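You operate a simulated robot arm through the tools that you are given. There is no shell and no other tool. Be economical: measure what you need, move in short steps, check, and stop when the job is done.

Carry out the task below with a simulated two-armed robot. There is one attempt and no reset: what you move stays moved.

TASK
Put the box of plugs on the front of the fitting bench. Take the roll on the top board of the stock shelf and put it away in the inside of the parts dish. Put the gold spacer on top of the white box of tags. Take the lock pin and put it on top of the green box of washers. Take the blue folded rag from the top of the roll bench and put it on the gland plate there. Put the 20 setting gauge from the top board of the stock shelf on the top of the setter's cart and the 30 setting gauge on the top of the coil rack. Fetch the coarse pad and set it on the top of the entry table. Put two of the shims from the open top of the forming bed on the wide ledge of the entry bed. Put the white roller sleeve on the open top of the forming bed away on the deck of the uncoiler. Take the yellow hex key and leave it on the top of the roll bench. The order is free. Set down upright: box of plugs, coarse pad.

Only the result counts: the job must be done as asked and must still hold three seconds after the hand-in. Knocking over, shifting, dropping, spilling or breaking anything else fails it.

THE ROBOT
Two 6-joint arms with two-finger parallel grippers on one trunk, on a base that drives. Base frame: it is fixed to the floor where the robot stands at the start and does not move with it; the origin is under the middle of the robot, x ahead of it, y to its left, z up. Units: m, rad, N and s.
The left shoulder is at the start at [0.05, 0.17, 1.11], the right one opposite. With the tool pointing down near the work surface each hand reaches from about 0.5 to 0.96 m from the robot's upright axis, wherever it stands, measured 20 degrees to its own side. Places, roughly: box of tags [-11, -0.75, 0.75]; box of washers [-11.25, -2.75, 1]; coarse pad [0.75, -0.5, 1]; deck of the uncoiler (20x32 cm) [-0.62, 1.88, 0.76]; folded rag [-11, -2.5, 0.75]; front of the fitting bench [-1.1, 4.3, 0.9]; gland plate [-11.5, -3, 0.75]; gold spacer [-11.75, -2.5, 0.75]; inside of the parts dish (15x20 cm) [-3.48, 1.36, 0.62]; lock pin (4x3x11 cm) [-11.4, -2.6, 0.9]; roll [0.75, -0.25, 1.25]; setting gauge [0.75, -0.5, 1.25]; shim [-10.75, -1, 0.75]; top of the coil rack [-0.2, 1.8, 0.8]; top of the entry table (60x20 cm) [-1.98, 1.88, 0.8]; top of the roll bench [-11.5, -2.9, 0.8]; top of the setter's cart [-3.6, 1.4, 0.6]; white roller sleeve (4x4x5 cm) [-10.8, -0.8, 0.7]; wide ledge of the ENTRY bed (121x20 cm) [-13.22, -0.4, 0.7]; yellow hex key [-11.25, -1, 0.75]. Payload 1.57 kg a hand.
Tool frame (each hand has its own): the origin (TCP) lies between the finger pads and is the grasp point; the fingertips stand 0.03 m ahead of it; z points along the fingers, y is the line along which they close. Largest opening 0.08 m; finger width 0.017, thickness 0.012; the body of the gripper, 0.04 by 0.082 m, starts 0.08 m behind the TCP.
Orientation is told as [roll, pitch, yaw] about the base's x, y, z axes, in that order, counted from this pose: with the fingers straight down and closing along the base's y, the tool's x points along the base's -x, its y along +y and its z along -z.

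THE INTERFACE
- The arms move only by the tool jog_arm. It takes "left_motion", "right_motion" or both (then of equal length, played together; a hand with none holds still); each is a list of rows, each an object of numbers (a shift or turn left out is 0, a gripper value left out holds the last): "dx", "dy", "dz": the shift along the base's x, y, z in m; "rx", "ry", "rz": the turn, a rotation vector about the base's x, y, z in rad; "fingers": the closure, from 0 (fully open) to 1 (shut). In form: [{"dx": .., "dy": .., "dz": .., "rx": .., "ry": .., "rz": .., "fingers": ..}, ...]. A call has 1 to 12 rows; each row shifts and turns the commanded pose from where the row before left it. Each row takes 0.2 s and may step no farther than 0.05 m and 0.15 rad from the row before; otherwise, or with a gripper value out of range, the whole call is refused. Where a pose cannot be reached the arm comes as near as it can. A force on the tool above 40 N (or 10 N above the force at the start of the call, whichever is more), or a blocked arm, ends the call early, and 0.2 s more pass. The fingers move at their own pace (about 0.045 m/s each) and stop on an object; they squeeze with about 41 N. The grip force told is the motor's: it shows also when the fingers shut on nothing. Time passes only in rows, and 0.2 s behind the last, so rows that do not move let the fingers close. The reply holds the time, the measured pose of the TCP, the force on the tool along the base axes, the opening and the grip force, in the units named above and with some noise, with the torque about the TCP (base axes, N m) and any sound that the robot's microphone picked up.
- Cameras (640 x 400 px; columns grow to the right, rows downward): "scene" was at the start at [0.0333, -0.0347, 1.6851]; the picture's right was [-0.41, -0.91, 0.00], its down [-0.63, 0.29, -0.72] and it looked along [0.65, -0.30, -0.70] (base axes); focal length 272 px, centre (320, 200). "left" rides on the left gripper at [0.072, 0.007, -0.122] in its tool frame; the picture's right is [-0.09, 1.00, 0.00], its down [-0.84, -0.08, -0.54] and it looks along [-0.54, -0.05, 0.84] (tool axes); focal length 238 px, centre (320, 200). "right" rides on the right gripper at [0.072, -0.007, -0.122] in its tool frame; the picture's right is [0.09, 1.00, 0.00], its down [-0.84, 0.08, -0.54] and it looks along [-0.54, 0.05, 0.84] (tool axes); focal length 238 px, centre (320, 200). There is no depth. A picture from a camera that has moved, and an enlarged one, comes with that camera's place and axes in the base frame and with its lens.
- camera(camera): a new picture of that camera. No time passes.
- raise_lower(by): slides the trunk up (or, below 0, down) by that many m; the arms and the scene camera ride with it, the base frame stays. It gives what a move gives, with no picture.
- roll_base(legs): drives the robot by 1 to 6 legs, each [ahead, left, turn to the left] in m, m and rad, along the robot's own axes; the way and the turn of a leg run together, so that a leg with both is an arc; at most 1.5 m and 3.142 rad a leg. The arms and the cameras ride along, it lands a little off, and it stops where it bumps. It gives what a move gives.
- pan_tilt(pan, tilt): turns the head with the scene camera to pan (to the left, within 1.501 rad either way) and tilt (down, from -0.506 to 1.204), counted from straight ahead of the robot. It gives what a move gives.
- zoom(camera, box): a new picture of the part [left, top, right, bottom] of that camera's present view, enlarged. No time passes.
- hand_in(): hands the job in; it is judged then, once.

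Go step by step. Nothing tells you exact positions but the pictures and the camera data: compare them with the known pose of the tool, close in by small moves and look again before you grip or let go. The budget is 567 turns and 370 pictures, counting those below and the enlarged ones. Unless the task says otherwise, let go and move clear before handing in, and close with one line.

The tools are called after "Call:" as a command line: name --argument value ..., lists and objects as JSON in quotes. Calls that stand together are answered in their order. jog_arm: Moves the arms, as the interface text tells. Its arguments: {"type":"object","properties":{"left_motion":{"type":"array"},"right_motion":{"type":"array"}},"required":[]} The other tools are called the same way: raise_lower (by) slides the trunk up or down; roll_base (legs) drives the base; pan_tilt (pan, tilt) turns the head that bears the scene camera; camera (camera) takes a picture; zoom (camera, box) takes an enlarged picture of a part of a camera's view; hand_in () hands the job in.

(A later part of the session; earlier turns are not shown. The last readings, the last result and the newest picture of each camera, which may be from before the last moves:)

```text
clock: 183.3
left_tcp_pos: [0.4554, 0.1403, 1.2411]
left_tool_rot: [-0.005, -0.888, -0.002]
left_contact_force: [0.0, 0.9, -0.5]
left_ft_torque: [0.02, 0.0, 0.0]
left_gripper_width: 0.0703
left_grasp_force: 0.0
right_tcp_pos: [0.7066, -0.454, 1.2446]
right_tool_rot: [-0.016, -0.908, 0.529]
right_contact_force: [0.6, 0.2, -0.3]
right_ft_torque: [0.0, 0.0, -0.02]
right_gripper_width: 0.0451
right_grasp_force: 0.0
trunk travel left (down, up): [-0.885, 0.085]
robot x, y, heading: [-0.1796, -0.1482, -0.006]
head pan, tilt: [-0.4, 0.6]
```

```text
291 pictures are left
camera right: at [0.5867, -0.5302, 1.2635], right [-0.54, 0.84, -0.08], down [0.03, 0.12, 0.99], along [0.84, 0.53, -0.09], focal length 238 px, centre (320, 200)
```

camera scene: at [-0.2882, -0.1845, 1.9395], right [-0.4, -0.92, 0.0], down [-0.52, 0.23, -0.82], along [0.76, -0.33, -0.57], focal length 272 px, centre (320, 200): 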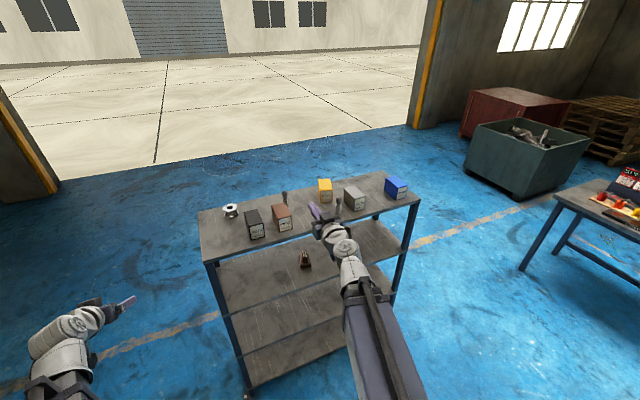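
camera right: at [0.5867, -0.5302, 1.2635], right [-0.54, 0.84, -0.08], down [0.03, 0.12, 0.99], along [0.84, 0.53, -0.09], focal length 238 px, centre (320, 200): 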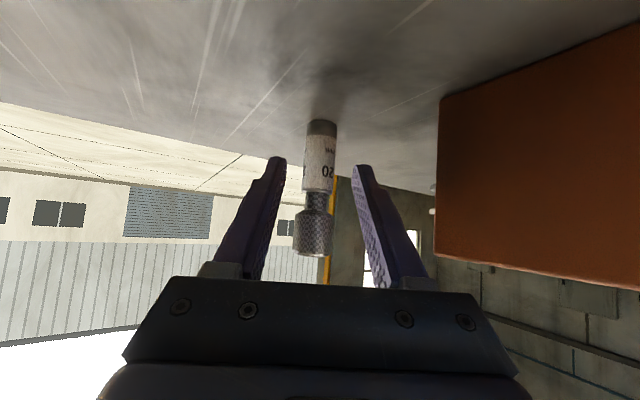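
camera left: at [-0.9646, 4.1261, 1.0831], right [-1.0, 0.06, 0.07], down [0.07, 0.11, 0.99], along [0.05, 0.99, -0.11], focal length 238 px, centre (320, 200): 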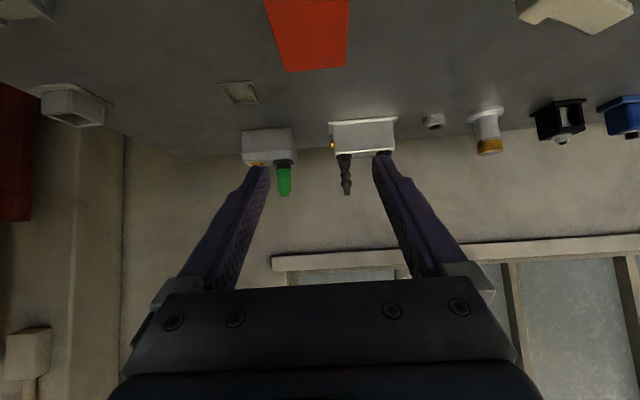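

Call:
raise_lower --by -0.006

Call:
jog_arm --right_motion '[{"fingers": 1}, {}, {}, {}]'

Call:
raise_lower --by 0.086

Call:
camera --camera "right"

```text
clock: 183.9
left_tcp_pos: [0.4575, 0.1417, 1.235]
left_tool_rot: [-0.005, -0.89, -0.002]
left_contact_force: [0.1, 0.6, -0.2]
left_ft_torque: [0.02, -0.01, -0.01]
left_gripper_width: 0.0707
left_grasp_force: 0.0
right_tcp_pos: [0.7042, -0.4546, 1.2384]
right_tool_rot: [-0.013, -0.908, 0.527]
right_contact_force: [-0.4, -0.5, -0.3]
right_ft_torque: [0.03, -0.02, 0.02]
right_gripper_width: 0.0449
right_grasp_force: 0.0
trunk travel left (down, up): [-0.879, 0.091]
robot x, y, heading: [-0.1815, -0.1493, -0.002]
head pan, tilt: [-0.4, 0.6]
```

```text
clock: 184.9
left_tcp_pos: [0.4565, 0.1416, 1.2352]
left_tool_rot: [-0.005, -0.888, -0.002]
left_contact_force: [-0.4, -0.4, -0.8]
left_ft_torque: [0.01, 0.0, 0.0]
left_gripper_width: 0.0704
left_grasp_force: 0.1
right_tcp_pos: [0.7058, -0.454, 1.2386]
right_tool_rot: [-0.013, -0.907, 0.53]
right_contact_force: [0.6, 0.2, 0.4]
right_ft_torque: [-0.01, 0.02, -0.01]
right_gripper_width: 0.0192
right_grasp_force: 32.6
trunk travel left (down, up): [-0.879, 0.091]
robot x, y, heading: [-0.1816, -0.1489, -0.002]
head pan, tilt: [-0.4, 0.6]
```

```text
clock: 186.1
left_tcp_pos: [0.4572, 0.1407, 1.3199]
left_tool_rot: [-0.006, -0.888, -0.002]
left_contact_force: [-0.2, -0.1, 0.3]
left_ft_torque: [0.02, 0.0, 0.03]
left_gripper_width: 0.0705
left_grasp_force: 0.0
right_tcp_pos: [0.7054, -0.454, 1.3239]
right_tool_rot: [-0.015, -0.908, 0.527]
right_contact_force: [0.7, 0.4, -0.4]
right_ft_torque: [0.03, 0.01, -0.01]
right_gripper_width: 0.0189
right_grasp_force: 33.0
trunk travel left (down, up): [-0.965, 0.005]
robot x, y, heading: [-0.1798, -0.154, -0.005]
head pan, tilt: [-0.4, 0.6]
```

```text
290 pictures are left
camera right: at [0.5871, -0.5302, 1.3431], right [-0.54, 0.84, -0.08], down [0.03, 0.12, 0.99], along [0.84, 0.53, -0.09], focal length 238 px, centre (320, 200)
```

right: 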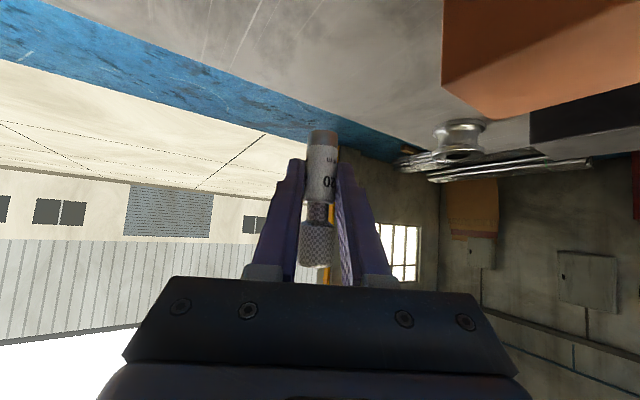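

Call:
jog_arm --right_motion '[{"dx": -0.04, "dy": -0.025}, {"dx": -0.04, "dy": -0.025}, {"dx": -0.04, "dy": -0.025}, {"dx": -0.04, "dy": -0.025}, {"dx": -0.04}, {"dx": -0.04}]'

Call:
roll_base --legs '[[0, -0.27, 0.005]]'

Call:
camera --camera "left"

Call:
camera --camera "scene"

```text
clock: 187.5
left_tcp_pos: [0.4553, 0.1417, 1.3217]
left_tool_rot: [-0.004, -0.89, 0.0]
left_contact_force: [0.1, -0.8, 0.0]
left_ft_torque: [0.03, 0.01, -0.04]
left_gripper_width: 0.0704
left_grasp_force: 0.1
right_tcp_pos: [0.4606, -0.5538, 1.3256]
right_tool_rot: [-0.013, -0.909, 0.528]
right_contact_force: [-0.9, -0.7, -0.6]
right_ft_torque: [0.03, 0.01, 0.0]
right_gripper_width: 0.0188
right_grasp_force: 33.0
trunk travel left (down, up): [-0.965, 0.005]
robot x, y, heading: [-0.1805, -0.1519, 0.002]
head pan, tilt: [-0.4, 0.6]
```

```text
clock: 189.4
left_tcp_pos: [0.4534, -0.1315, 1.3205]
left_tool_rot: [-0.004, -0.889, 0.002]
left_contact_force: [0.0, -0.6, 0.0]
left_ft_torque: [0.03, 0.0, -0.01]
left_gripper_width: 0.0708
left_grasp_force: 0.1
right_tcp_pos: [0.4643, -0.8272, 1.3246]
right_tool_rot: [-0.016, -0.909, 0.529]
right_contact_force: [0.0, -1.0, -0.7]
right_ft_torque: [0.01, 0.0, 0.03]
right_gripper_width: 0.0189
right_grasp_force: 33.2
trunk travel left (down, up): [-0.965, 0.005]
robot x, y, heading: [-0.1772, -0.4196, -0.002]
head pan, tilt: [-0.4, 0.6]
```

```text
289 pictures are left
camera left: at [0.3139, -0.124, 1.3434], right [0.06, 1.0, 0.07], down [0.11, -0.08, 0.99], along [0.99, -0.05, -0.11], focal length 238 px, centre (320, 200)
```

left: 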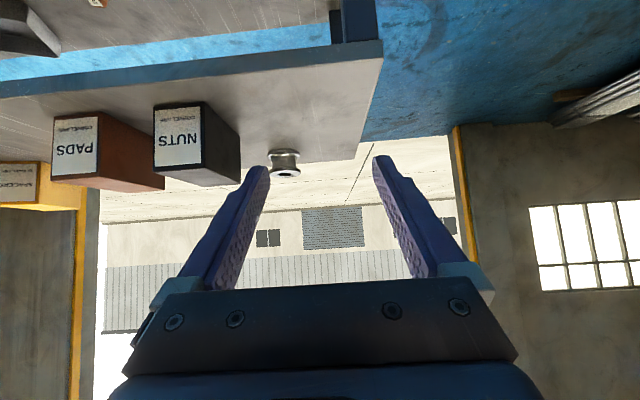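

```text
288 pictures are left
camera scene: at [-0.1401, -0.4603, 1.9395], right [-0.39, -0.92, 0.0], down [-0.52, 0.22, -0.82], along [0.76, -0.32, -0.57], focal length 272 px, centre (320, 200)
```

scene: 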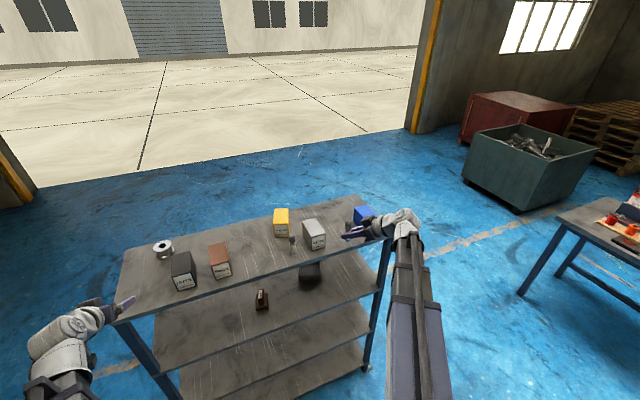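

Call:
zoom --camera "scene" --box '[130, 225, 210, 275]'

Call:
jog_arm --right_motion '[{"dx": -0.04, "dy": -0.02}, {"dx": -0.04, "dy": -0.02}, {}, {}, {}, {}]' --left_motion '[{"dx": 0.04, "dy": -0.01, "fingers": 0}, {"dx": 0.04, "dy": -0.015}, {"dx": 0.04, "dy": -0.015}, {"dx": 0.04, "dy": -0.015}, {"dx": 0.04, "dy": -0.015}, {"dx": 0.04, "dy": -0.01}]'

Call:
camera --camera "left"

```text
8.00 times, centred on (170, 250) of scene
camera zoom: at [-0.1401, -0.4603, 1.9395], right [-0.39, -0.92, 0.0], down [-0.52, 0.22, -0.82], along [0.76, -0.32, -0.57], focal length 2176 px, centre (1520, -200)
```

zoom: 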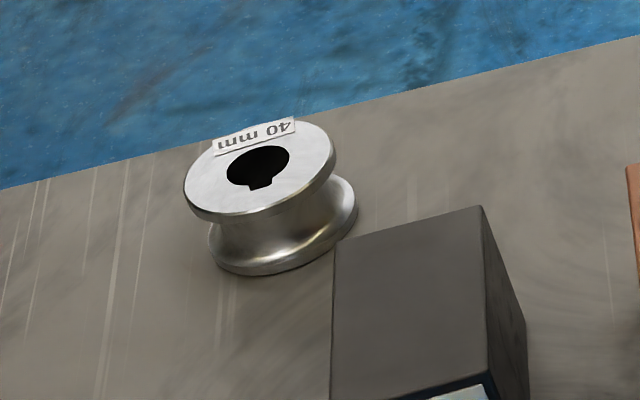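

```text
clock: 190.8
left_tcp_pos: [0.696, -0.2073, 1.3211]
left_tool_rot: [-0.004, -0.888, 0.002]
left_contact_force: [0.4, 0.0, 0.1]
left_ft_torque: [0.0, 0.0, -0.03]
left_gripper_width: 0.0798
left_grasp_force: 0.0
right_tcp_pos: [0.3838, -0.866, 1.3233]
right_tool_rot: [-0.013, -0.906, 0.531]
right_contact_force: [0.0, -0.9, -2.1]
right_ft_torque: [0.0, 0.01, 0.0]
right_gripper_width: 0.019
right_grasp_force: 33.4
trunk travel left (down, up): [-0.965, 0.005]
robot x, y, heading: [-0.1766, -0.4255, -0.001]
head pan, tilt: [-0.4, 0.6]
```

```text
286 pictures are left
camera left: at [0.5548, -0.2014, 1.3426], right [0.06, 1.0, 0.07], down [0.11, -0.07, 0.99], along [0.99, -0.05, -0.11], focal length 238 px, centre (320, 200)
```

left: 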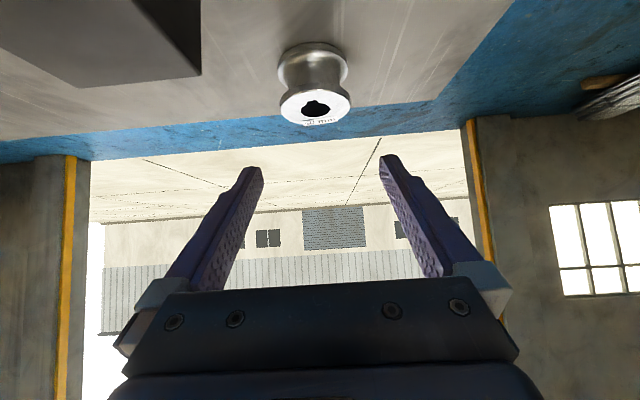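

Call:
jog_arm --left_motion '[{"dx": 0.03, "dy": -0.003}, {"dx": 0.031}]'

Call:
raise_lower --by -0.06

Call:
camera --camera "left"

```text
clock: 191.4
left_tcp_pos: [0.7553, -0.2134, 1.3211]
left_tool_rot: [-0.005, -0.89, 0.004]
left_contact_force: [0.3, 0.8, 0.1]
left_ft_torque: [0.03, 0.0, -0.02]
left_gripper_width: 0.0802
left_grasp_force: 0.1
right_tcp_pos: [0.3826, -0.8666, 1.3242]
right_tool_rot: [-0.014, -0.909, 0.53]
right_contact_force: [-0.2, -0.4, 0.0]
right_ft_torque: [0.0, 0.01, -0.01]
right_gripper_width: 0.019
right_grasp_force: 32.9
trunk travel left (down, up): [-0.965, 0.005]
robot x, y, heading: [-0.1799, -0.4238, -0.003]
head pan, tilt: [-0.4, 0.6]
```

```text
clock: 192.4
left_tcp_pos: [0.7555, -0.2125, 1.2614]
left_tool_rot: [-0.006, -0.89, 0.0]
left_contact_force: [-0.2, 0.3, 0.4]
left_ft_torque: [0.02, 0.0, 0.0]
left_gripper_width: 0.0798
left_grasp_force: 0.0
right_tcp_pos: [0.3832, -0.8669, 1.264]
right_tool_rot: [-0.013, -0.908, 0.531]
right_contact_force: [-0.1, -0.2, -0.9]
right_ft_torque: [-0.04, 0.04, 0.0]
right_gripper_width: 0.0191
right_grasp_force: 33.2
trunk travel left (down, up): [-0.905, 0.065]
robot x, y, heading: [-0.1787, -0.424, 0.004]
head pan, tilt: [-0.4, 0.6]
```

```text
285 pictures are left
camera left: at [0.6141, -0.2057, 1.2833], right [0.06, 1.0, 0.07], down [0.11, -0.07, 0.99], along [0.99, -0.05, -0.11], focal length 238 px, centre (320, 200)
```

left: 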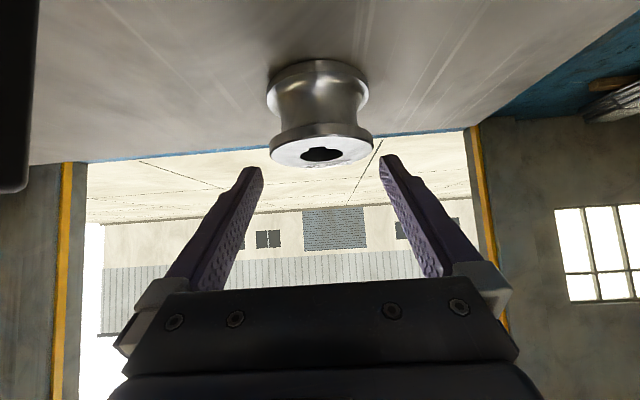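

Call:
raise_lower --by -0.028

Call:
camera --camera "left"

```text
clock: 193.2
left_tcp_pos: [0.7546, -0.2134, 1.2323]
left_tool_rot: [-0.004, -0.891, 0.002]
left_contact_force: [-0.2, 0.7, -1.0]
left_ft_torque: [-0.01, 0.0, 0.02]
left_gripper_width: 0.0802
left_grasp_force: 0.1
right_tcp_pos: [0.3826, -0.8664, 1.2369]
right_tool_rot: [-0.013, -0.907, 0.53]
right_contact_force: [0.1, 0.6, -0.8]
right_ft_torque: [-0.02, 0.03, 0.0]
right_gripper_width: 0.0188
right_grasp_force: 33.4
trunk travel left (down, up): [-0.877, 0.093]
robot x, y, heading: [-0.1828, -0.4235, 0.004]
head pan, tilt: [-0.4, 0.6]
```

```text
284 pictures are left
camera left: at [0.6142, -0.2058, 1.2552], right [0.06, 1.0, 0.07], down [0.11, -0.07, 0.99], along [0.99, -0.05, -0.11], focal length 238 px, centre (320, 200)
```

left: 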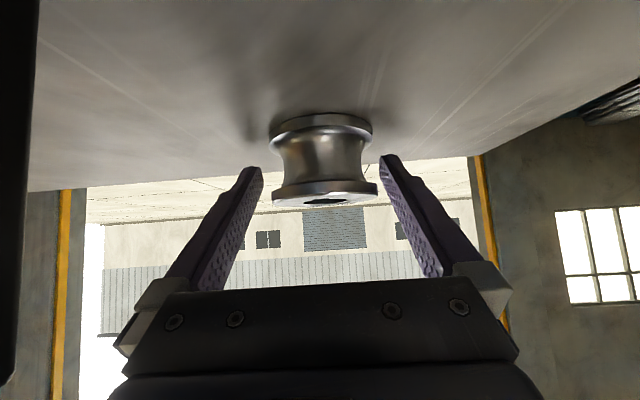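

Call:
jog_arm --left_motion '[{"dy": 0.003}, {"fingers": 1}, {}, {}, {}]'

Call:
raise_lower --by 0.088

Call:
camera --camera "left"

```text
clock: 194.4
left_tcp_pos: [0.7554, -0.2098, 1.2327]
left_tool_rot: [-0.005, -0.89, 0.002]
left_contact_force: [-0.3, -0.1, 0.3]
left_ft_torque: [-0.03, 0.03, -0.03]
left_gripper_width: 0.0611
left_grasp_force: 39.5
right_tcp_pos: [0.3834, -0.8667, 1.2365]
right_tool_rot: [-0.012, -0.908, 0.53]
right_contact_force: [0.1, 0.0, -1.0]
right_ft_torque: [0.0, 0.0, -0.01]
right_gripper_width: 0.019
right_grasp_force: 32.7
trunk travel left (down, up): [-0.877, 0.093]
robot x, y, heading: [-0.1791, -0.427, -0.001]
head pan, tilt: [-0.4, 0.6]
```

```text
clock: 195.6
left_tcp_pos: [0.7557, -0.2092, 1.3204]
left_tool_rot: [-0.006, -0.889, 0.001]
left_contact_force: [-0.3, -0.3, -5.3]
left_ft_torque: [0.03, 0.01, 0.0]
left_gripper_width: 0.0611
left_grasp_force: 41.1
right_tcp_pos: [0.383, -0.8654, 1.3233]
right_tool_rot: [-0.015, -0.907, 0.528]
right_contact_force: [0.7, -0.1, -0.8]
right_ft_torque: [0.03, -0.01, 0.02]
right_gripper_width: 0.0192
right_grasp_force: 33.0
trunk travel left (down, up): [-0.965, 0.005]
robot x, y, heading: [-0.1791, -0.4233, -0.0]
head pan, tilt: [-0.4, 0.6]
```

```text
283 pictures are left
camera left: at [0.6153, -0.2025, 1.3426], right [0.06, 1.0, 0.07], down [0.11, -0.07, 0.99], along [0.99, -0.05, -0.11], focal length 238 px, centre (320, 200)
```

left: 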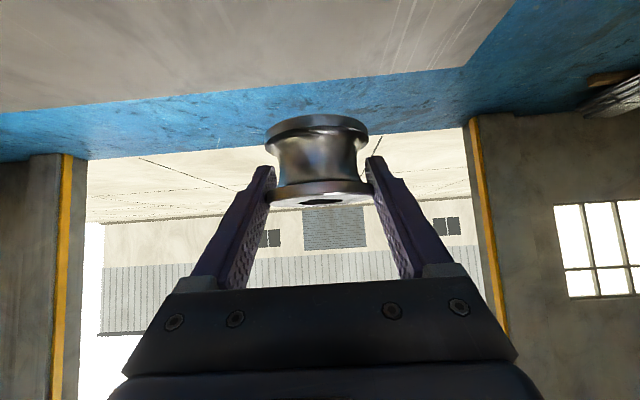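

Call:
jog_arm --left_motion '[{"dx": -0.045}, {"dx": -0.045}, {"dx": -0.045}, {"dx": -0.045}, {"dx": -0.045}, {"dx": -0.045}, {"dx": -0.03}]'

Call:
roll_base --legs '[[-0.4, 0, 0], [0, 0, 1.571]]'

Call:
pan_tilt --pan 0.9 --tilt 0.4

Call:
camera --camera "scene"

```text
clock: 197.2
left_tcp_pos: [0.4551, -0.2124, 1.3212]
left_tool_rot: [-0.003, -0.89, 0.002]
left_contact_force: [0.6, 0.1, -5.3]
left_ft_torque: [-0.01, 0.01, -0.01]
left_gripper_width: 0.0611
left_grasp_force: 41.4
right_tcp_pos: [0.3819, -0.866, 1.3256]
right_tool_rot: [-0.014, -0.907, 0.531]
right_contact_force: [-0.3, -0.4, -0.3]
right_ft_torque: [-0.02, 0.0, -0.01]
right_gripper_width: 0.0189
right_grasp_force: 33.5
trunk travel left (down, up): [-0.965, 0.005]
robot x, y, heading: [-0.1807, -0.4251, 0.0]
head pan, tilt: [-0.4, 0.6]
```

```text
clock: 203.5
left_tcp_pos: [-0.7882, 0.2147, 1.3209]
left_tool_rot: [-0.005, -0.889, 1.564]
left_contact_force: [-0.1, -0.6, -5.6]
left_ft_torque: [-0.03, -0.02, -0.03]
left_gripper_width: 0.061
left_grasp_force: 41.5
right_tcp_pos: [-0.1335, 0.1369, 1.3242]
right_tool_rot: [-0.013, -0.908, 2.093]
right_contact_force: [0.1, 0.0, -0.5]
right_ft_torque: [-0.02, -0.02, 0.02]
right_gripper_width: 0.0186
right_grasp_force: 32.8
trunk travel left (down, up): [-0.965, 0.005]
robot x, y, heading: [-0.5814, -0.4219, 1.564]
head pan, tilt: [-0.4, 0.6]
```

```text
clock: 205.0
left_tcp_pos: [-0.7882, 0.2149, 1.3217]
left_tool_rot: [-0.004, -0.891, 1.564]
left_contact_force: [0.1, -0.2, -4.8]
left_ft_torque: [0.0, -0.02, 0.02]
left_gripper_width: 0.0609
left_grasp_force: 41.1
right_tcp_pos: [-0.1339, 0.136, 1.3238]
right_tool_rot: [-0.014, -0.908, 2.094]
right_contact_force: [0.3, 1.1, -0.9]
right_ft_torque: [0.0, 0.01, -0.04]
right_gripper_width: 0.0188
right_grasp_force: 33.5
trunk travel left (down, up): [-0.965, 0.005]
robot x, y, heading: [-0.5788, -0.4225, 1.563]
head pan, tilt: [0.901, 0.4]
```

```text
282 pictures are left
camera scene: at [-0.6551, -0.405, 1.9577], right [0.63, 0.78, 0.0], down [0.3, -0.24, -0.92], along [-0.72, 0.58, -0.39], focal length 272 px, centre (320, 200)
```

scene: 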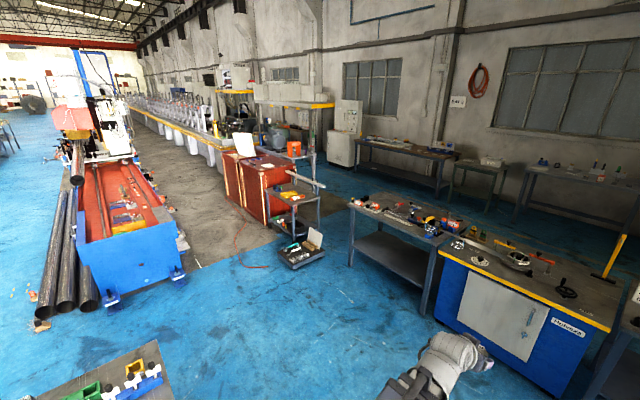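

Call:
zoom --camera "scene" --box '[220, 130, 380, 280]'

```text
2.67 times, centred on (300, 205) of scene
camera zoom: at [-0.6551, -0.405, 1.9577], right [0.63, 0.78, 0.0], down [0.3, -0.24, -0.92], along [-0.72, 0.58, -0.39], focal length 725 px, centre (373, 187)
```

zoom: 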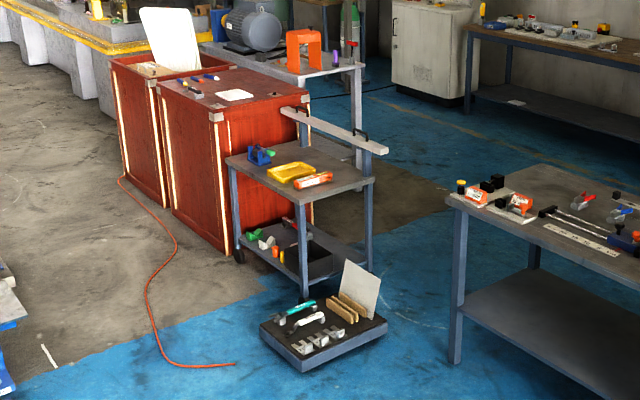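

Call:
roll_base --legs '[[0.65, 0, 0.007], [0, 1.5, 0], [0, 1.4, 0]]'

Call:
pan_tilt --pan 0.1 --tilt 0.7

Call:
camera --camera "scene"

```text
clock: 220.2
left_tcp_pos: [-3.3457, 0.8637, 1.3195]
left_tool_rot: [-0.006, -0.887, 1.605]
left_contact_force: [-1.4, 1.4, -5.5]
left_ft_torque: [0.01, -0.02, -0.03]
left_gripper_width: 0.0612
left_grasp_force: 40.9
right_tcp_pos: [-2.6872, 0.8097, 1.3256]
right_tool_rot: [-0.018, -0.904, 2.132]
right_contact_force: [-0.3, 0.1, 0.2]
right_ft_torque: [-0.01, -0.04, -0.04]
right_gripper_width: 0.0189
right_grasp_force: 32.5
trunk travel left (down, up): [-0.965, 0.005]
robot x, y, heading: [-3.1085, 0.235, 1.6]
head pan, tilt: [0.901, 0.4]
stopped in leg 3: the robot was blocked; the commanded pose is now the measured one
```

```text
clock: 221.3
left_tcp_pos: [-3.3383, 0.8628, 1.3204]
left_tool_rot: [-0.004, -0.89, 1.603]
left_contact_force: [0.5, -0.4, -5.7]
left_ft_torque: [0.01, 0.02, 0.02]
left_gripper_width: 0.0608
left_grasp_force: 41.2
right_tcp_pos: [-2.6819, 0.8087, 1.3228]
right_tool_rot: [-0.015, -0.906, 2.129]
right_contact_force: [0.0, 0.2, -1.6]
right_ft_torque: [0.02, 0.0, -0.03]
right_gripper_width: 0.019
right_grasp_force: 32.8
trunk travel left (down, up): [-0.965, 0.005]
robot x, y, heading: [-3.1079, 0.233, 1.6]
head pan, tilt: [0.099, 0.7]
```

```text
280 pictures are left
camera scene: at [-3.1181, 0.2773, 1.9309], right [0.99, 0.13, 0.0], down [0.08, -0.64, -0.76], along [-0.1, 0.76, -0.64], focal length 272 px, centre (320, 200)
```

scene: 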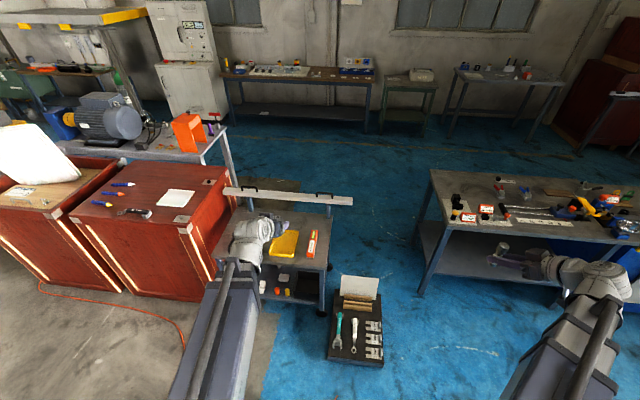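

Call:
pan_tilt --pan 1.3 --tilt 0.9

Call:
camera --camera "scene"

```text
clock: 222.7
left_tcp_pos: [-3.3388, 0.8624, 1.3202]
left_tool_rot: [-0.002, -0.888, 1.603]
left_contact_force: [-1.0, 0.0, -5.8]
left_ft_torque: [-0.01, 0.0, -0.04]
left_gripper_width: 0.0609
left_grasp_force: 40.9
right_tcp_pos: [-2.6825, 0.8089, 1.3244]
right_tool_rot: [-0.014, -0.906, 2.129]
right_contact_force: [-0.1, -1.1, -1.9]
right_ft_torque: [-0.02, -0.03, 0.02]
right_gripper_width: 0.0193
right_grasp_force: 33.5
trunk travel left (down, up): [-0.965, 0.005]
robot x, y, heading: [-3.1103, 0.2308, 1.602]
head pan, tilt: [1.3, 0.901]
```

```text
279 pictures are left
camera scene: at [-3.181, 0.2109, 1.9147], right [0.24, 0.97, 0.0], down [0.76, -0.19, -0.62], along [-0.6, 0.15, -0.78], focal length 272 px, centre (320, 200)
```

scene: 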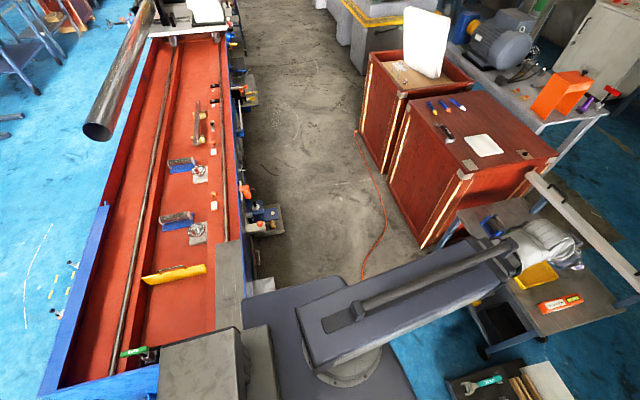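

Call:
roll_base --legs '[[0.16, -0.02, -0.03]]'

Call:
pan_tilt --pan 0.4 --tilt 0.8

Call:
camera --camera "scene"

Call:
zoom --camera "scene" --box '[220, 160, 380, 280]'

```text
clock: 224.1
left_tcp_pos: [-3.3037, 1.0332, 1.3202]
left_tool_rot: [-0.005, -0.888, 1.572]
left_contact_force: [-0.1, 0.6, -4.0]
left_ft_torque: [-0.01, 0.04, -0.01]
left_gripper_width: 0.0606
left_grasp_force: 41.3
right_tcp_pos: [-2.6475, 0.9607, 1.324]
right_tool_rot: [-0.011, -0.908, 2.1]
right_contact_force: [0.3, 0.3, -0.8]
right_ft_torque: [-0.01, -0.01, 0.0]
right_gripper_width: 0.019
right_grasp_force: 32.6
trunk travel left (down, up): [-0.965, 0.005]
robot x, y, heading: [-3.0878, 0.3936, 1.569]
head pan, tilt: [1.3, 0.901]
```

```text
clock: 225.3
left_tcp_pos: [-3.3035, 1.0314, 1.3217]
left_tool_rot: [-0.003, -0.888, 1.573]
left_contact_force: [0.2, -0.6, -5.2]
left_ft_torque: [-0.03, -0.02, 0.04]
left_gripper_width: 0.0607
left_grasp_force: 40.7
right_tcp_pos: [-2.6476, 0.958, 1.324]
right_tool_rot: [-0.015, -0.908, 2.102]
right_contact_force: [0.1, 0.0, -1.1]
right_ft_torque: [-0.03, -0.03, 0.0]
right_gripper_width: 0.0191
right_grasp_force: 33.3
trunk travel left (down, up): [-0.965, 0.005]
robot x, y, heading: [-3.0903, 0.3944, 1.568]
head pan, tilt: [0.4, 0.799]
```

```text
278 pictures are left
camera scene: at [-3.1233, 0.4298, 1.9226], right [0.92, 0.39, 0.0], down [0.28, -0.66, -0.7], along [-0.27, 0.64, -0.72], focal length 272 px, centre (320, 200)
```

scene: 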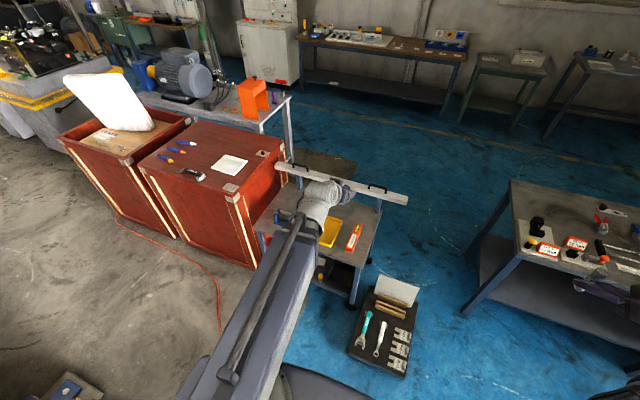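

```text
3.33 times, centred on (300, 220) of scene
camera zoom: at [-3.1233, 0.4298, 1.9226], right [0.92, 0.39, 0.0], down [0.28, -0.66, -0.7], along [-0.27, 0.64, -0.72], focal length 906 px, centre (387, 133)
```

zoom: 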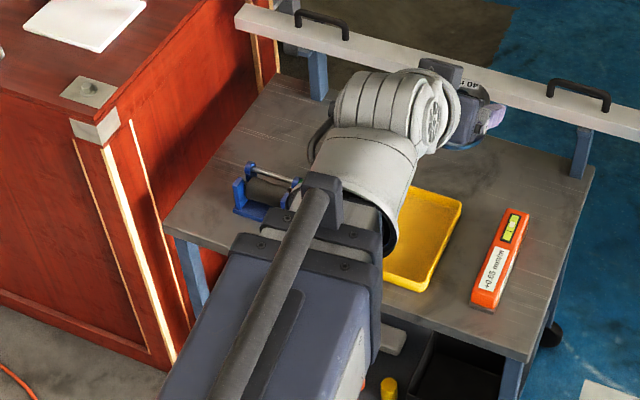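

Call:
jog_arm --left_motion '[{"dx": -0.025, "dy": 0.04}, {"dx": -0.025, "dy": 0.04}, {"dx": -0.025, "dy": 0.04}, {"dx": -0.025, "dy": 0.04}, {"dx": -0.025, "dy": 0.04}, {"dx": -0.025, "dy": 0.04}, {"dx": -0.025, "dy": 0.04}, {"dy": 0.04}]'

Call:
raise_lower --by -0.4

Call:
camera --camera "left"

Call:
camera --camera "scene"

```text
clock: 227.1
left_tcp_pos: [-3.4801, 1.352, 1.3195]
left_tool_rot: [-0.003, -0.888, 1.572]
left_contact_force: [-0.8, -0.3, -6.2]
left_ft_torque: [-0.01, 0.01, -0.02]
left_gripper_width: 0.0609
left_grasp_force: 40.9
right_tcp_pos: [-2.6478, 0.9598, 1.3235]
right_tool_rot: [-0.013, -0.906, 2.099]
right_contact_force: [1.6, -0.2, -1.0]
right_ft_torque: [0.01, 0.0, -0.01]
right_gripper_width: 0.0191
right_grasp_force: 32.5
trunk travel left (down, up): [-0.965, 0.005]
robot x, y, heading: [-3.0926, 0.3985, 1.568]
head pan, tilt: [0.4, 0.799]
```

```text
clock: 231.0
left_tcp_pos: [-3.4787, 1.3508, 0.9217]
left_tool_rot: [-0.004, -0.89, 1.575]
left_contact_force: [-0.6, 0.1, -5.1]
left_ft_torque: [0.01, 0.03, 0.0]
left_gripper_width: 0.0607
left_grasp_force: 41.3
right_tcp_pos: [-2.6483, 0.9586, 0.9244]
right_tool_rot: [-0.015, -0.907, 2.102]
right_contact_force: [0.4, -0.5, -1.1]
right_ft_torque: [0.0, 0.02, 0.03]
right_gripper_width: 0.0189
right_grasp_force: 33.6
trunk travel left (down, up): [-0.565, 0.405]
robot x, y, heading: [-3.0913, 0.3991, 1.57]
head pan, tilt: [0.4, 0.799]
```

```text
276 pictures are left
camera left: at [-3.4865, 1.2106, 0.9428], right [-1.0, 0.06, 0.07], down [0.08, 0.11, 0.99], along [0.05, 0.99, -0.11], focal length 238 px, centre (320, 200)
```

left: 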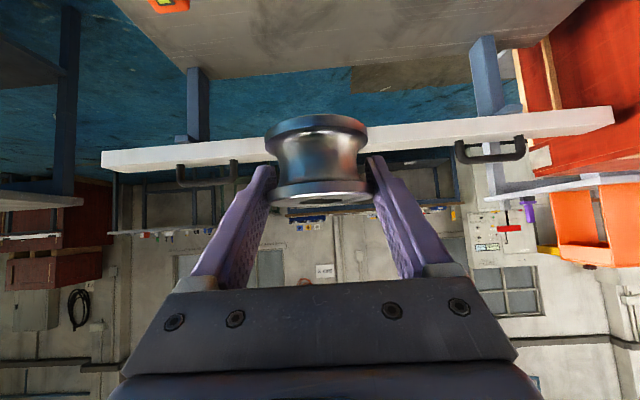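

```text
275 pictures are left
camera scene: at [-3.1234, 0.43, 1.5226], right [0.92, 0.39, 0.0], down [0.28, -0.66, -0.7], along [-0.27, 0.64, -0.72], focal length 272 px, centre (320, 200)
```

scene: 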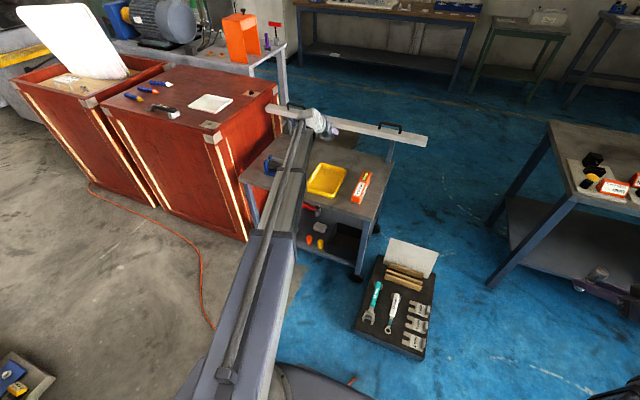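

Call:
zoom --camera "scene" --box '[240, 90, 440, 250]'

```text
2.50 times, centred on (340, 170) of scene
camera zoom: at [-3.1234, 0.43, 1.5226], right [0.92, 0.39, 0.0], down [0.28, -0.66, -0.7], along [-0.27, 0.64, -0.72], focal length 680 px, centre (270, 275)
```

zoom: 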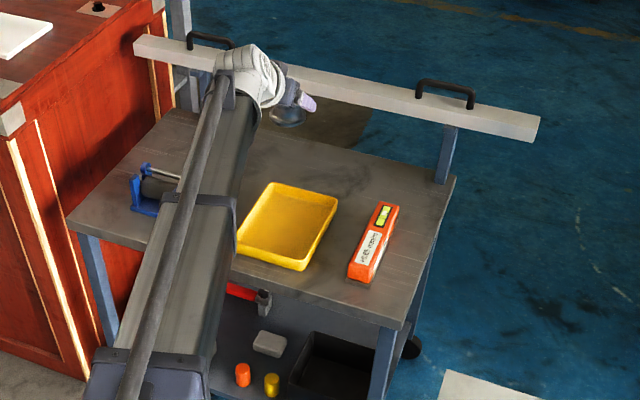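

Call:
jog_arm --left_motion '[{"dy": 0.018, "dx": -0.004}]'

Call:
raise_lower --by -0.24

Call:
camera --camera "left"

Call:
camera --camera "scene"

```text
clock: 231.4
left_tcp_pos: [-3.4826, 1.3699, 0.9209]
left_tool_rot: [-0.004, -0.892, 1.575]
left_contact_force: [-0.6, 0.8, -5.5]
left_ft_torque: [-0.01, 0.0, 0.0]
left_gripper_width: 0.0612
left_grasp_force: 41.5
right_tcp_pos: [-2.6484, 0.9587, 0.9244]
right_tool_rot: [-0.014, -0.908, 2.102]
right_contact_force: [0.4, -0.1, -0.4]
right_ft_torque: [-0.01, -0.04, 0.0]
right_gripper_width: 0.0188
right_grasp_force: 33.1
trunk travel left (down, up): [-0.565, 0.405]
robot x, y, heading: [-3.0902, 0.3925, 1.571]
head pan, tilt: [0.4, 0.799]
```

```text
clock: 233.9
left_tcp_pos: [-3.4827, 1.3684, 0.6808]
left_tool_rot: [-0.002, -0.889, 1.574]
left_contact_force: [0.2, 0.4, -4.6]
left_ft_torque: [-0.03, -0.03, 0.0]
left_gripper_width: 0.0606
left_grasp_force: 41.2
right_tcp_pos: [-2.6485, 0.9581, 0.6834]
right_tool_rot: [-0.014, -0.908, 2.101]
right_contact_force: [0.1, 0.3, -0.5]
right_ft_torque: [-0.04, 0.01, 0.0]
right_gripper_width: 0.0189
right_grasp_force: 33.1
trunk travel left (down, up): [-0.325, 0.645]
robot x, y, heading: [-3.0903, 0.3945, 1.567]
head pan, tilt: [0.4, 0.799]
```

```text
273 pictures are left
camera left: at [-3.49, 1.2284, 0.7028], right [-1.0, 0.06, 0.07], down [0.08, 0.11, 0.99], along [0.05, 0.99, -0.11], focal length 238 px, centre (320, 200)
```

left: 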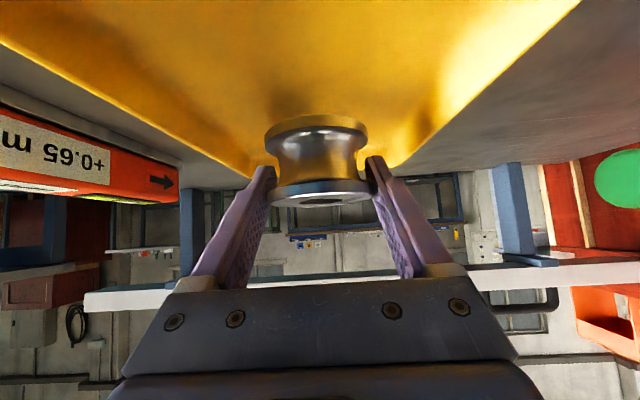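

```text
272 pictures are left
camera scene: at [-3.1233, 0.4299, 1.2827], right [0.92, 0.39, 0.0], down [0.28, -0.66, -0.7], along [-0.27, 0.64, -0.72], focal length 272 px, centre (320, 200)
```

scene: 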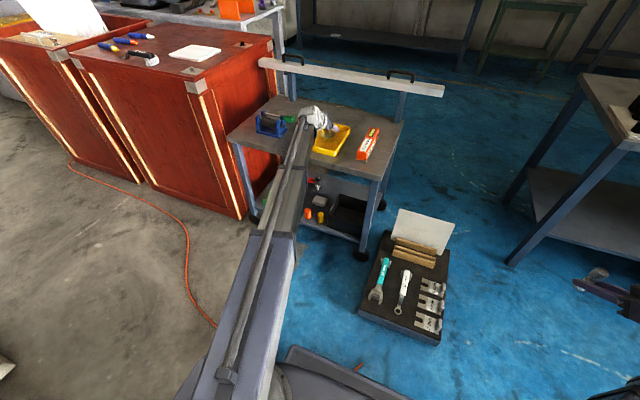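

Call:
raise_lower --by -0.033

Call:
raise_lower --by -0.004

Call:
raise_lower --by -0.003

```text
clock: 234.6
left_tcp_pos: [-3.4822, 1.3666, 0.6522]
left_tool_rot: [-0.001, -0.896, 1.574]
left_contact_force: [-1.7, 1.2, 25.7]
left_ft_torque: [0.71, -0.12, -0.16]
left_gripper_width: 0.0607
left_grasp_force: 41.0
right_tcp_pos: [-2.6469, 0.9566, 0.6535]
right_tool_rot: [-0.016, -0.909, 2.103]
right_contact_force: [0.5, 0.1, -0.6]
right_ft_torque: [0.0, 0.0, -0.01]
right_gripper_width: 0.0189
right_grasp_force: 32.8
trunk travel left (down, up): [-0.292, 0.678]
robot x, y, heading: [-3.0914, 0.398, 1.571]
head pan, tilt: [0.4, 0.799]
```

```text
clock: 235.0
left_tcp_pos: [-3.4829, 1.3686, 0.6515]
left_tool_rot: [-0.001, -0.902, 1.573]
left_contact_force: [3.2, -7.8, 24.5]
left_ft_torque: [0.18, 0.33, 0.3]
left_gripper_width: 0.0608
left_grasp_force: 41.1
right_tcp_pos: [-2.6479, 0.9576, 0.6513]
right_tool_rot: [-0.014, -0.912, 2.101]
right_contact_force: [-0.2, -0.4, -1.7]
right_ft_torque: [0.01, -0.03, 0.01]
right_gripper_width: 0.0189
right_grasp_force: 32.9
trunk travel left (down, up): [-0.29, 0.68]
robot x, y, heading: [-3.0901, 0.3923, 1.57]
head pan, tilt: [0.4, 0.799]
stopped: the force on the tool passed its limit at 41 N (the readings are from after the stop); the commanded pose is now the measured one
```

```text
clock: 235.4
left_tcp_pos: [-3.4827, 1.3668, 0.6503]
left_tool_rot: [0.0, -0.91, 1.578]
left_contact_force: [4.1, -8.8, 29.7]
left_ft_torque: [0.37, 0.36, 0.35]
left_gripper_width: 0.0608
left_grasp_force: 40.7
right_tcp_pos: [-2.6485, 0.9565, 0.6489]
right_tool_rot: [-0.013, -0.912, 2.101]
right_contact_force: [0.2, -0.2, -0.9]
right_ft_torque: [0.01, 0.01, -0.01]
right_gripper_width: 0.0189
right_grasp_force: 33.0
trunk travel left (down, up): [-0.288, 0.682]
robot x, y, heading: [-3.0904, 0.3947, 1.573]
head pan, tilt: [0.4, 0.799]
stopped: the force on the tool passed its limit at 43 N (the readings are from after the stop); the commanded pose is now the measured one
```

Contact came earlier (dish floor ~0.62). I relieve and release.

Call:
raise_lower --by 0.005

Call:
camera --camera "left"

```text
clock: 236.0
left_tcp_pos: [-3.4835, 1.369, 0.6509]
left_tool_rot: [-0.001, -0.901, 1.576]
left_contact_force: [1.5, -2.5, 2.9]
left_ft_torque: [0.06, 0.25, 0.03]
left_gripper_width: 0.0606
left_grasp_force: 40.8
right_tcp_pos: [-2.6479, 0.959, 0.6529]
right_tool_rot: [-0.015, -0.907, 2.101]
right_contact_force: [-0.5, 0.0, -1.4]
right_ft_torque: [0.0, -0.02, -0.01]
right_gripper_width: 0.0188
right_grasp_force: 32.7
trunk travel left (down, up): [-0.293, 0.677]
robot x, y, heading: [-3.0877, 0.3955, 1.573]
head pan, tilt: [0.4, 0.799]
```

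```text
271 pictures are left
camera left: at [-3.4905, 1.229, 0.6718], right [-1.0, 0.05, 0.07], down [0.08, 0.1, 0.99], along [0.05, 0.99, -0.1], focal length 238 px, centre (320, 200)
```

left: 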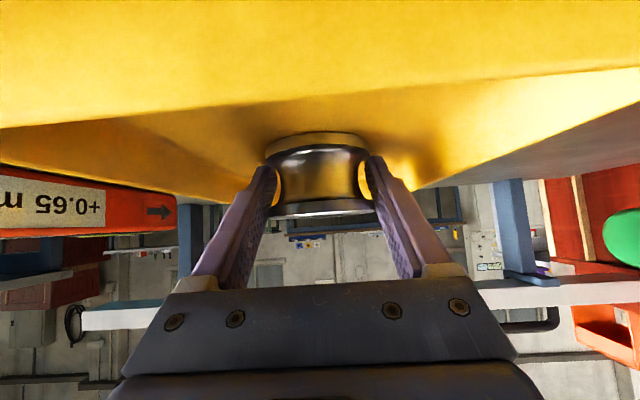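

Call:
jog_arm --left_motion '[{"fingers": 0.2}, {"fingers": 0.12}, {"fingers": 0.08}, {}]'

Call:
raise_lower --by 0.12

Call:
camera --camera "left"

```text
clock: 237.0
left_tcp_pos: [-3.4839, 1.3701, 0.6523]
left_tool_rot: [-0.005, -0.903, 1.576]
left_contact_force: [0.4, -1.4, 0.4]
left_ft_torque: [0.01, -0.01, -0.03]
left_gripper_width: 0.0737
left_grasp_force: 0.0
right_tcp_pos: [-2.6498, 0.9582, 0.653]
right_tool_rot: [-0.014, -0.907, 2.1]
right_contact_force: [0.1, -0.2, -1.4]
right_ft_torque: [0.01, -0.03, -0.01]
right_gripper_width: 0.0189
right_grasp_force: 33.2
trunk travel left (down, up): [-0.293, 0.677]
robot x, y, heading: [-3.0882, 0.3937, 1.567]
head pan, tilt: [0.4, 0.799]
```

```text
clock: 238.5
left_tcp_pos: [-3.4836, 1.3679, 0.7714]
left_tool_rot: [-0.004, -0.9, 1.578]
left_contact_force: [-0.3, 0.3, -1.2]
left_ft_torque: [0.0, -0.02, 0.0]
left_gripper_width: 0.0737
left_grasp_force: 0.0
right_tcp_pos: [-2.6475, 0.959, 0.7719]
right_tool_rot: [-0.013, -0.907, 2.101]
right_contact_force: [1.3, -0.6, -0.2]
right_ft_torque: [-0.02, 0.02, -0.02]
right_gripper_width: 0.0192
right_grasp_force: 33.4
trunk travel left (down, up): [-0.413, 0.557]
robot x, y, heading: [-3.0911, 0.3926, 1.571]
head pan, tilt: [0.4, 0.799]
```

```text
270 pictures are left
camera left: at [-3.4904, 1.2292, 0.7917], right [-1.0, 0.05, 0.07], down [0.08, 0.09, 0.99], along [0.05, 0.99, -0.1], focal length 238 px, centre (320, 200)
```

left: 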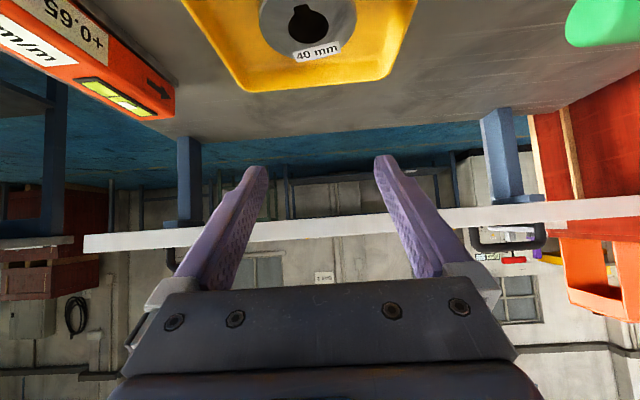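

Call:
raise_lower --by 0.4

Call:
jog_arm --left_motion '[{"dy": -0.045}, {"dy": -0.045}, {"dy": -0.045}, {"dy": -0.045}, {"dy": -0.045}, {"dy": -0.045}, {"dy": -0.045}]' --right_motion '[{"rz": -0.15}, {"rz": -0.15}, {"rz": -0.15}, {"rz": -0.08}, {}, {}, {}]'

Call:
roll_base --legs '[[0.11, 0, 0], [0, 0.47, 0]]'

Call:
pan_tilt --pan -0.1 --tilt 0.8

Call:
camera --camera "scene"

```text
clock: 242.3
left_tcp_pos: [-3.4832, 1.3698, 1.1726]
left_tool_rot: [-0.003, -0.901, 1.578]
left_contact_force: [-1.1, -1.0, -1.2]
left_ft_torque: [0.0, -0.03, 0.01]
left_gripper_width: 0.0732
left_grasp_force: 0.1
right_tcp_pos: [-2.6471, 0.9587, 1.1729]
right_tool_rot: [-0.013, -0.908, 2.101]
right_contact_force: [0.2, -0.2, -1.3]
right_ft_torque: [-0.04, -0.01, 0.04]
right_gripper_width: 0.019
right_grasp_force: 33.2
trunk travel left (down, up): [-0.813, 0.157]
robot x, y, heading: [-3.0938, 0.3958, 1.568]
head pan, tilt: [0.4, 0.799]
```

```text
clock: 243.9
left_tcp_pos: [-3.4833, 1.0521, 1.173]
left_tool_rot: [-0.002, -0.902, 1.577]
left_contact_force: [0.9, 0.1, -0.2]
left_ft_torque: [0.01, 0.03, -0.03]
left_gripper_width: 0.0737
left_grasp_force: 0.0
right_tcp_pos: [-2.6479, 0.9581, 1.1739]
right_tool_rot: [-0.015, -0.908, 1.572]
right_contact_force: [-0.6, -0.2, -1.1]
right_ft_torque: [-0.02, 0.05, -0.01]
right_gripper_width: 0.0191
right_grasp_force: 33.2
trunk travel left (down, up): [-0.813, 0.157]
robot x, y, heading: [-3.0918, 0.3983, 1.572]
head pan, tilt: [0.4, 0.799]
```

```text
clock: 247.5
left_tcp_pos: [-3.9479, 1.17, 1.1708]
left_tool_rot: [-0.004, -0.901, 1.572]
left_contact_force: [0.2, -1.0, 0.1]
left_ft_torque: [0.02, -0.02, -0.02]
left_gripper_width: 0.0738
left_grasp_force: 0.0
right_tcp_pos: [-3.1133, 1.0682, 1.1725]
right_tool_rot: [-0.012, -0.909, 1.567]
right_contact_force: [-0.5, -0.1, -1.5]
right_ft_torque: [0.0, -0.03, 0.0]
right_gripper_width: 0.0189
right_grasp_force: 33.1
trunk travel left (down, up): [-0.813, 0.157]
robot x, y, heading: [-3.5579, 0.5107, 1.564]
head pan, tilt: [0.4, 0.799]
```

```text
clock: 248.4
left_tcp_pos: [-3.9464, 1.17, 1.1722]
left_tool_rot: [-0.005, -0.901, 1.571]
left_contact_force: [0.6, -0.4, 1.5]
left_ft_torque: [0.01, 0.0, -0.01]
left_gripper_width: 0.0736
left_grasp_force: 0.1
right_tcp_pos: [-3.1128, 1.0679, 1.172]
right_tool_rot: [-0.012, -0.908, 1.564]
right_contact_force: [-0.3, 0.0, -1.5]
right_ft_torque: [0.01, 0.01, 0.01]
right_gripper_width: 0.0191
right_grasp_force: 33.1
trunk travel left (down, up): [-0.813, 0.157]
robot x, y, heading: [-3.5583, 0.5059, 1.566]
head pan, tilt: [-0.099, 0.799]
```

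```text
269 pictures are left
camera scene: at [-3.5515, 0.5475, 1.7709], right [0.99, -0.1, 0.0], down [-0.08, -0.71, -0.7], along [0.07, 0.69, -0.72], focal length 272 px, centre (320, 200)
```

scene: 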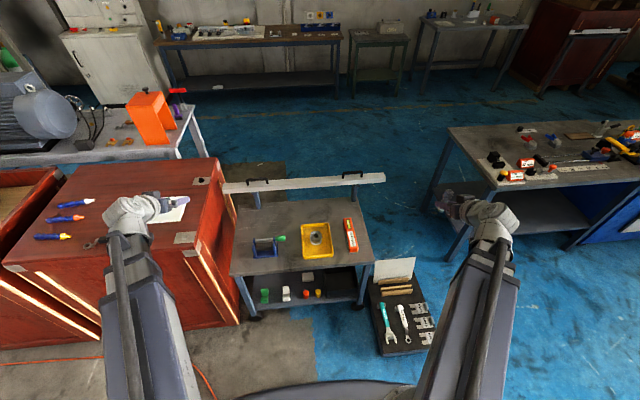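

Call:
jog_arm --left_motion '[{"dy": -0.045}, {"dy": -0.045}, {"dy": -0.045}, {"dy": -0.03}, {"dx": -0.02}, {}, {}, {}, {}, {}, {}, {}]' --right_motion '[{"dx": -0.044, "dy": 0.0177}, {"dx": -0.044, "dy": 0.0177}, {"dx": -0.044, "dy": 0.0177}, {"dx": -0.044, "dy": 0.0177}, {"dx": -0.044, "dy": 0.0177}, {"dx": -0.044, "dy": 0.0177}, {"dx": -0.044, "dy": 0.0177}, {"dx": -0.044, "dy": 0.0177}, {"dx": -0.044, "dy": 0.0177}, {"dx": -0.044, "dy": 0.0177}, {"dx": -0.044, "dy": 0.0177}, {"dx": -0.043, "dy": 0.0177}]'

Call:
camera --camera "scene"

```text
clock: 251.0
left_tcp_pos: [-4.003, 1.0493, 1.1709]
left_tool_rot: [-0.004, -0.898, 1.571]
left_contact_force: [-1.1, -1.0, -0.4]
left_ft_torque: [0.01, 0.01, 0.0]
left_gripper_width: 0.0736
left_grasp_force: 0.0
left hand out of reach, approached as far as the arm can: row 3, 4
right_tcp_pos: [-3.6408, 1.2814, 1.1717]
right_tool_rot: [-0.014, -0.906, 1.562]
right_contact_force: [0.1, -0.8, -1.0]
right_ft_torque: [-0.03, 0.02, -0.03]
right_gripper_width: 0.0186
right_grasp_force: 32.6
trunk travel left (down, up): [-0.813, 0.157]
robot x, y, heading: [-3.5582, 0.5092, 1.568]
head pan, tilt: [-0.099, 0.799]
```

```text
268 pictures are left
camera scene: at [-3.5523, 0.548, 1.7709], right [0.99, -0.11, 0.0], down [-0.08, -0.71, -0.7], along [0.07, 0.69, -0.72], focal length 272 px, centre (320, 200)
```

scene: 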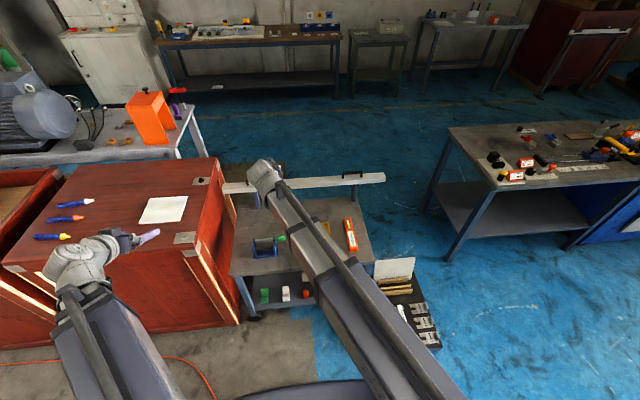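

Call:
raise_lower --by -0.4

Call:
camera --camera "right"

Call:
camera --camera "scene"

```text
clock: 254.9
left_tcp_pos: [-4.0023, 1.0483, 0.772]
left_tool_rot: [-0.005, -0.901, 1.569]
left_contact_force: [0.6, -0.8, 0.4]
left_ft_torque: [0.01, 0.01, 0.03]
left_gripper_width: 0.0737
left_grasp_force: 0.0
right_tcp_pos: [-3.6391, 1.2797, 0.7729]
right_tool_rot: [-0.014, -0.909, 1.564]
right_contact_force: [-1.0, 0.4, -1.4]
right_ft_torque: [-0.03, 0.0, -0.03]
right_gripper_width: 0.019
right_grasp_force: 33.5
trunk travel left (down, up): [-0.413, 0.557]
robot x, y, heading: [-3.5616, 0.5026, 1.564]
head pan, tilt: [-0.099, 0.799]
```

```text
267 pictures are left
camera right: at [-3.6346, 1.1381, 0.7917], right [-1.0, -0.04, -0.08], down [-0.08, 0.09, 0.99], along [-0.03, 1.0, -0.09], focal length 238 px, centre (320, 200)
```

right: 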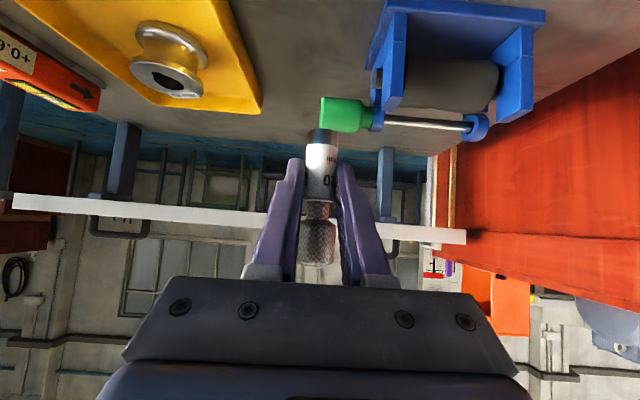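

```text
266 pictures are left
camera scene: at [-3.5514, 0.5475, 1.371], right [0.99, -0.11, 0.0], down [-0.08, -0.71, -0.7], along [0.07, 0.69, -0.72], focal length 272 px, centre (320, 200)
```

scene: 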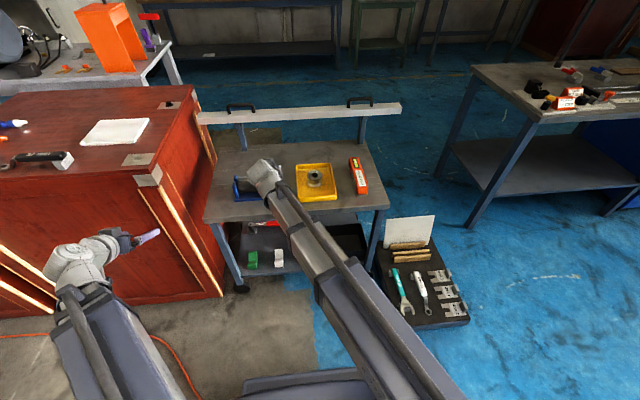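

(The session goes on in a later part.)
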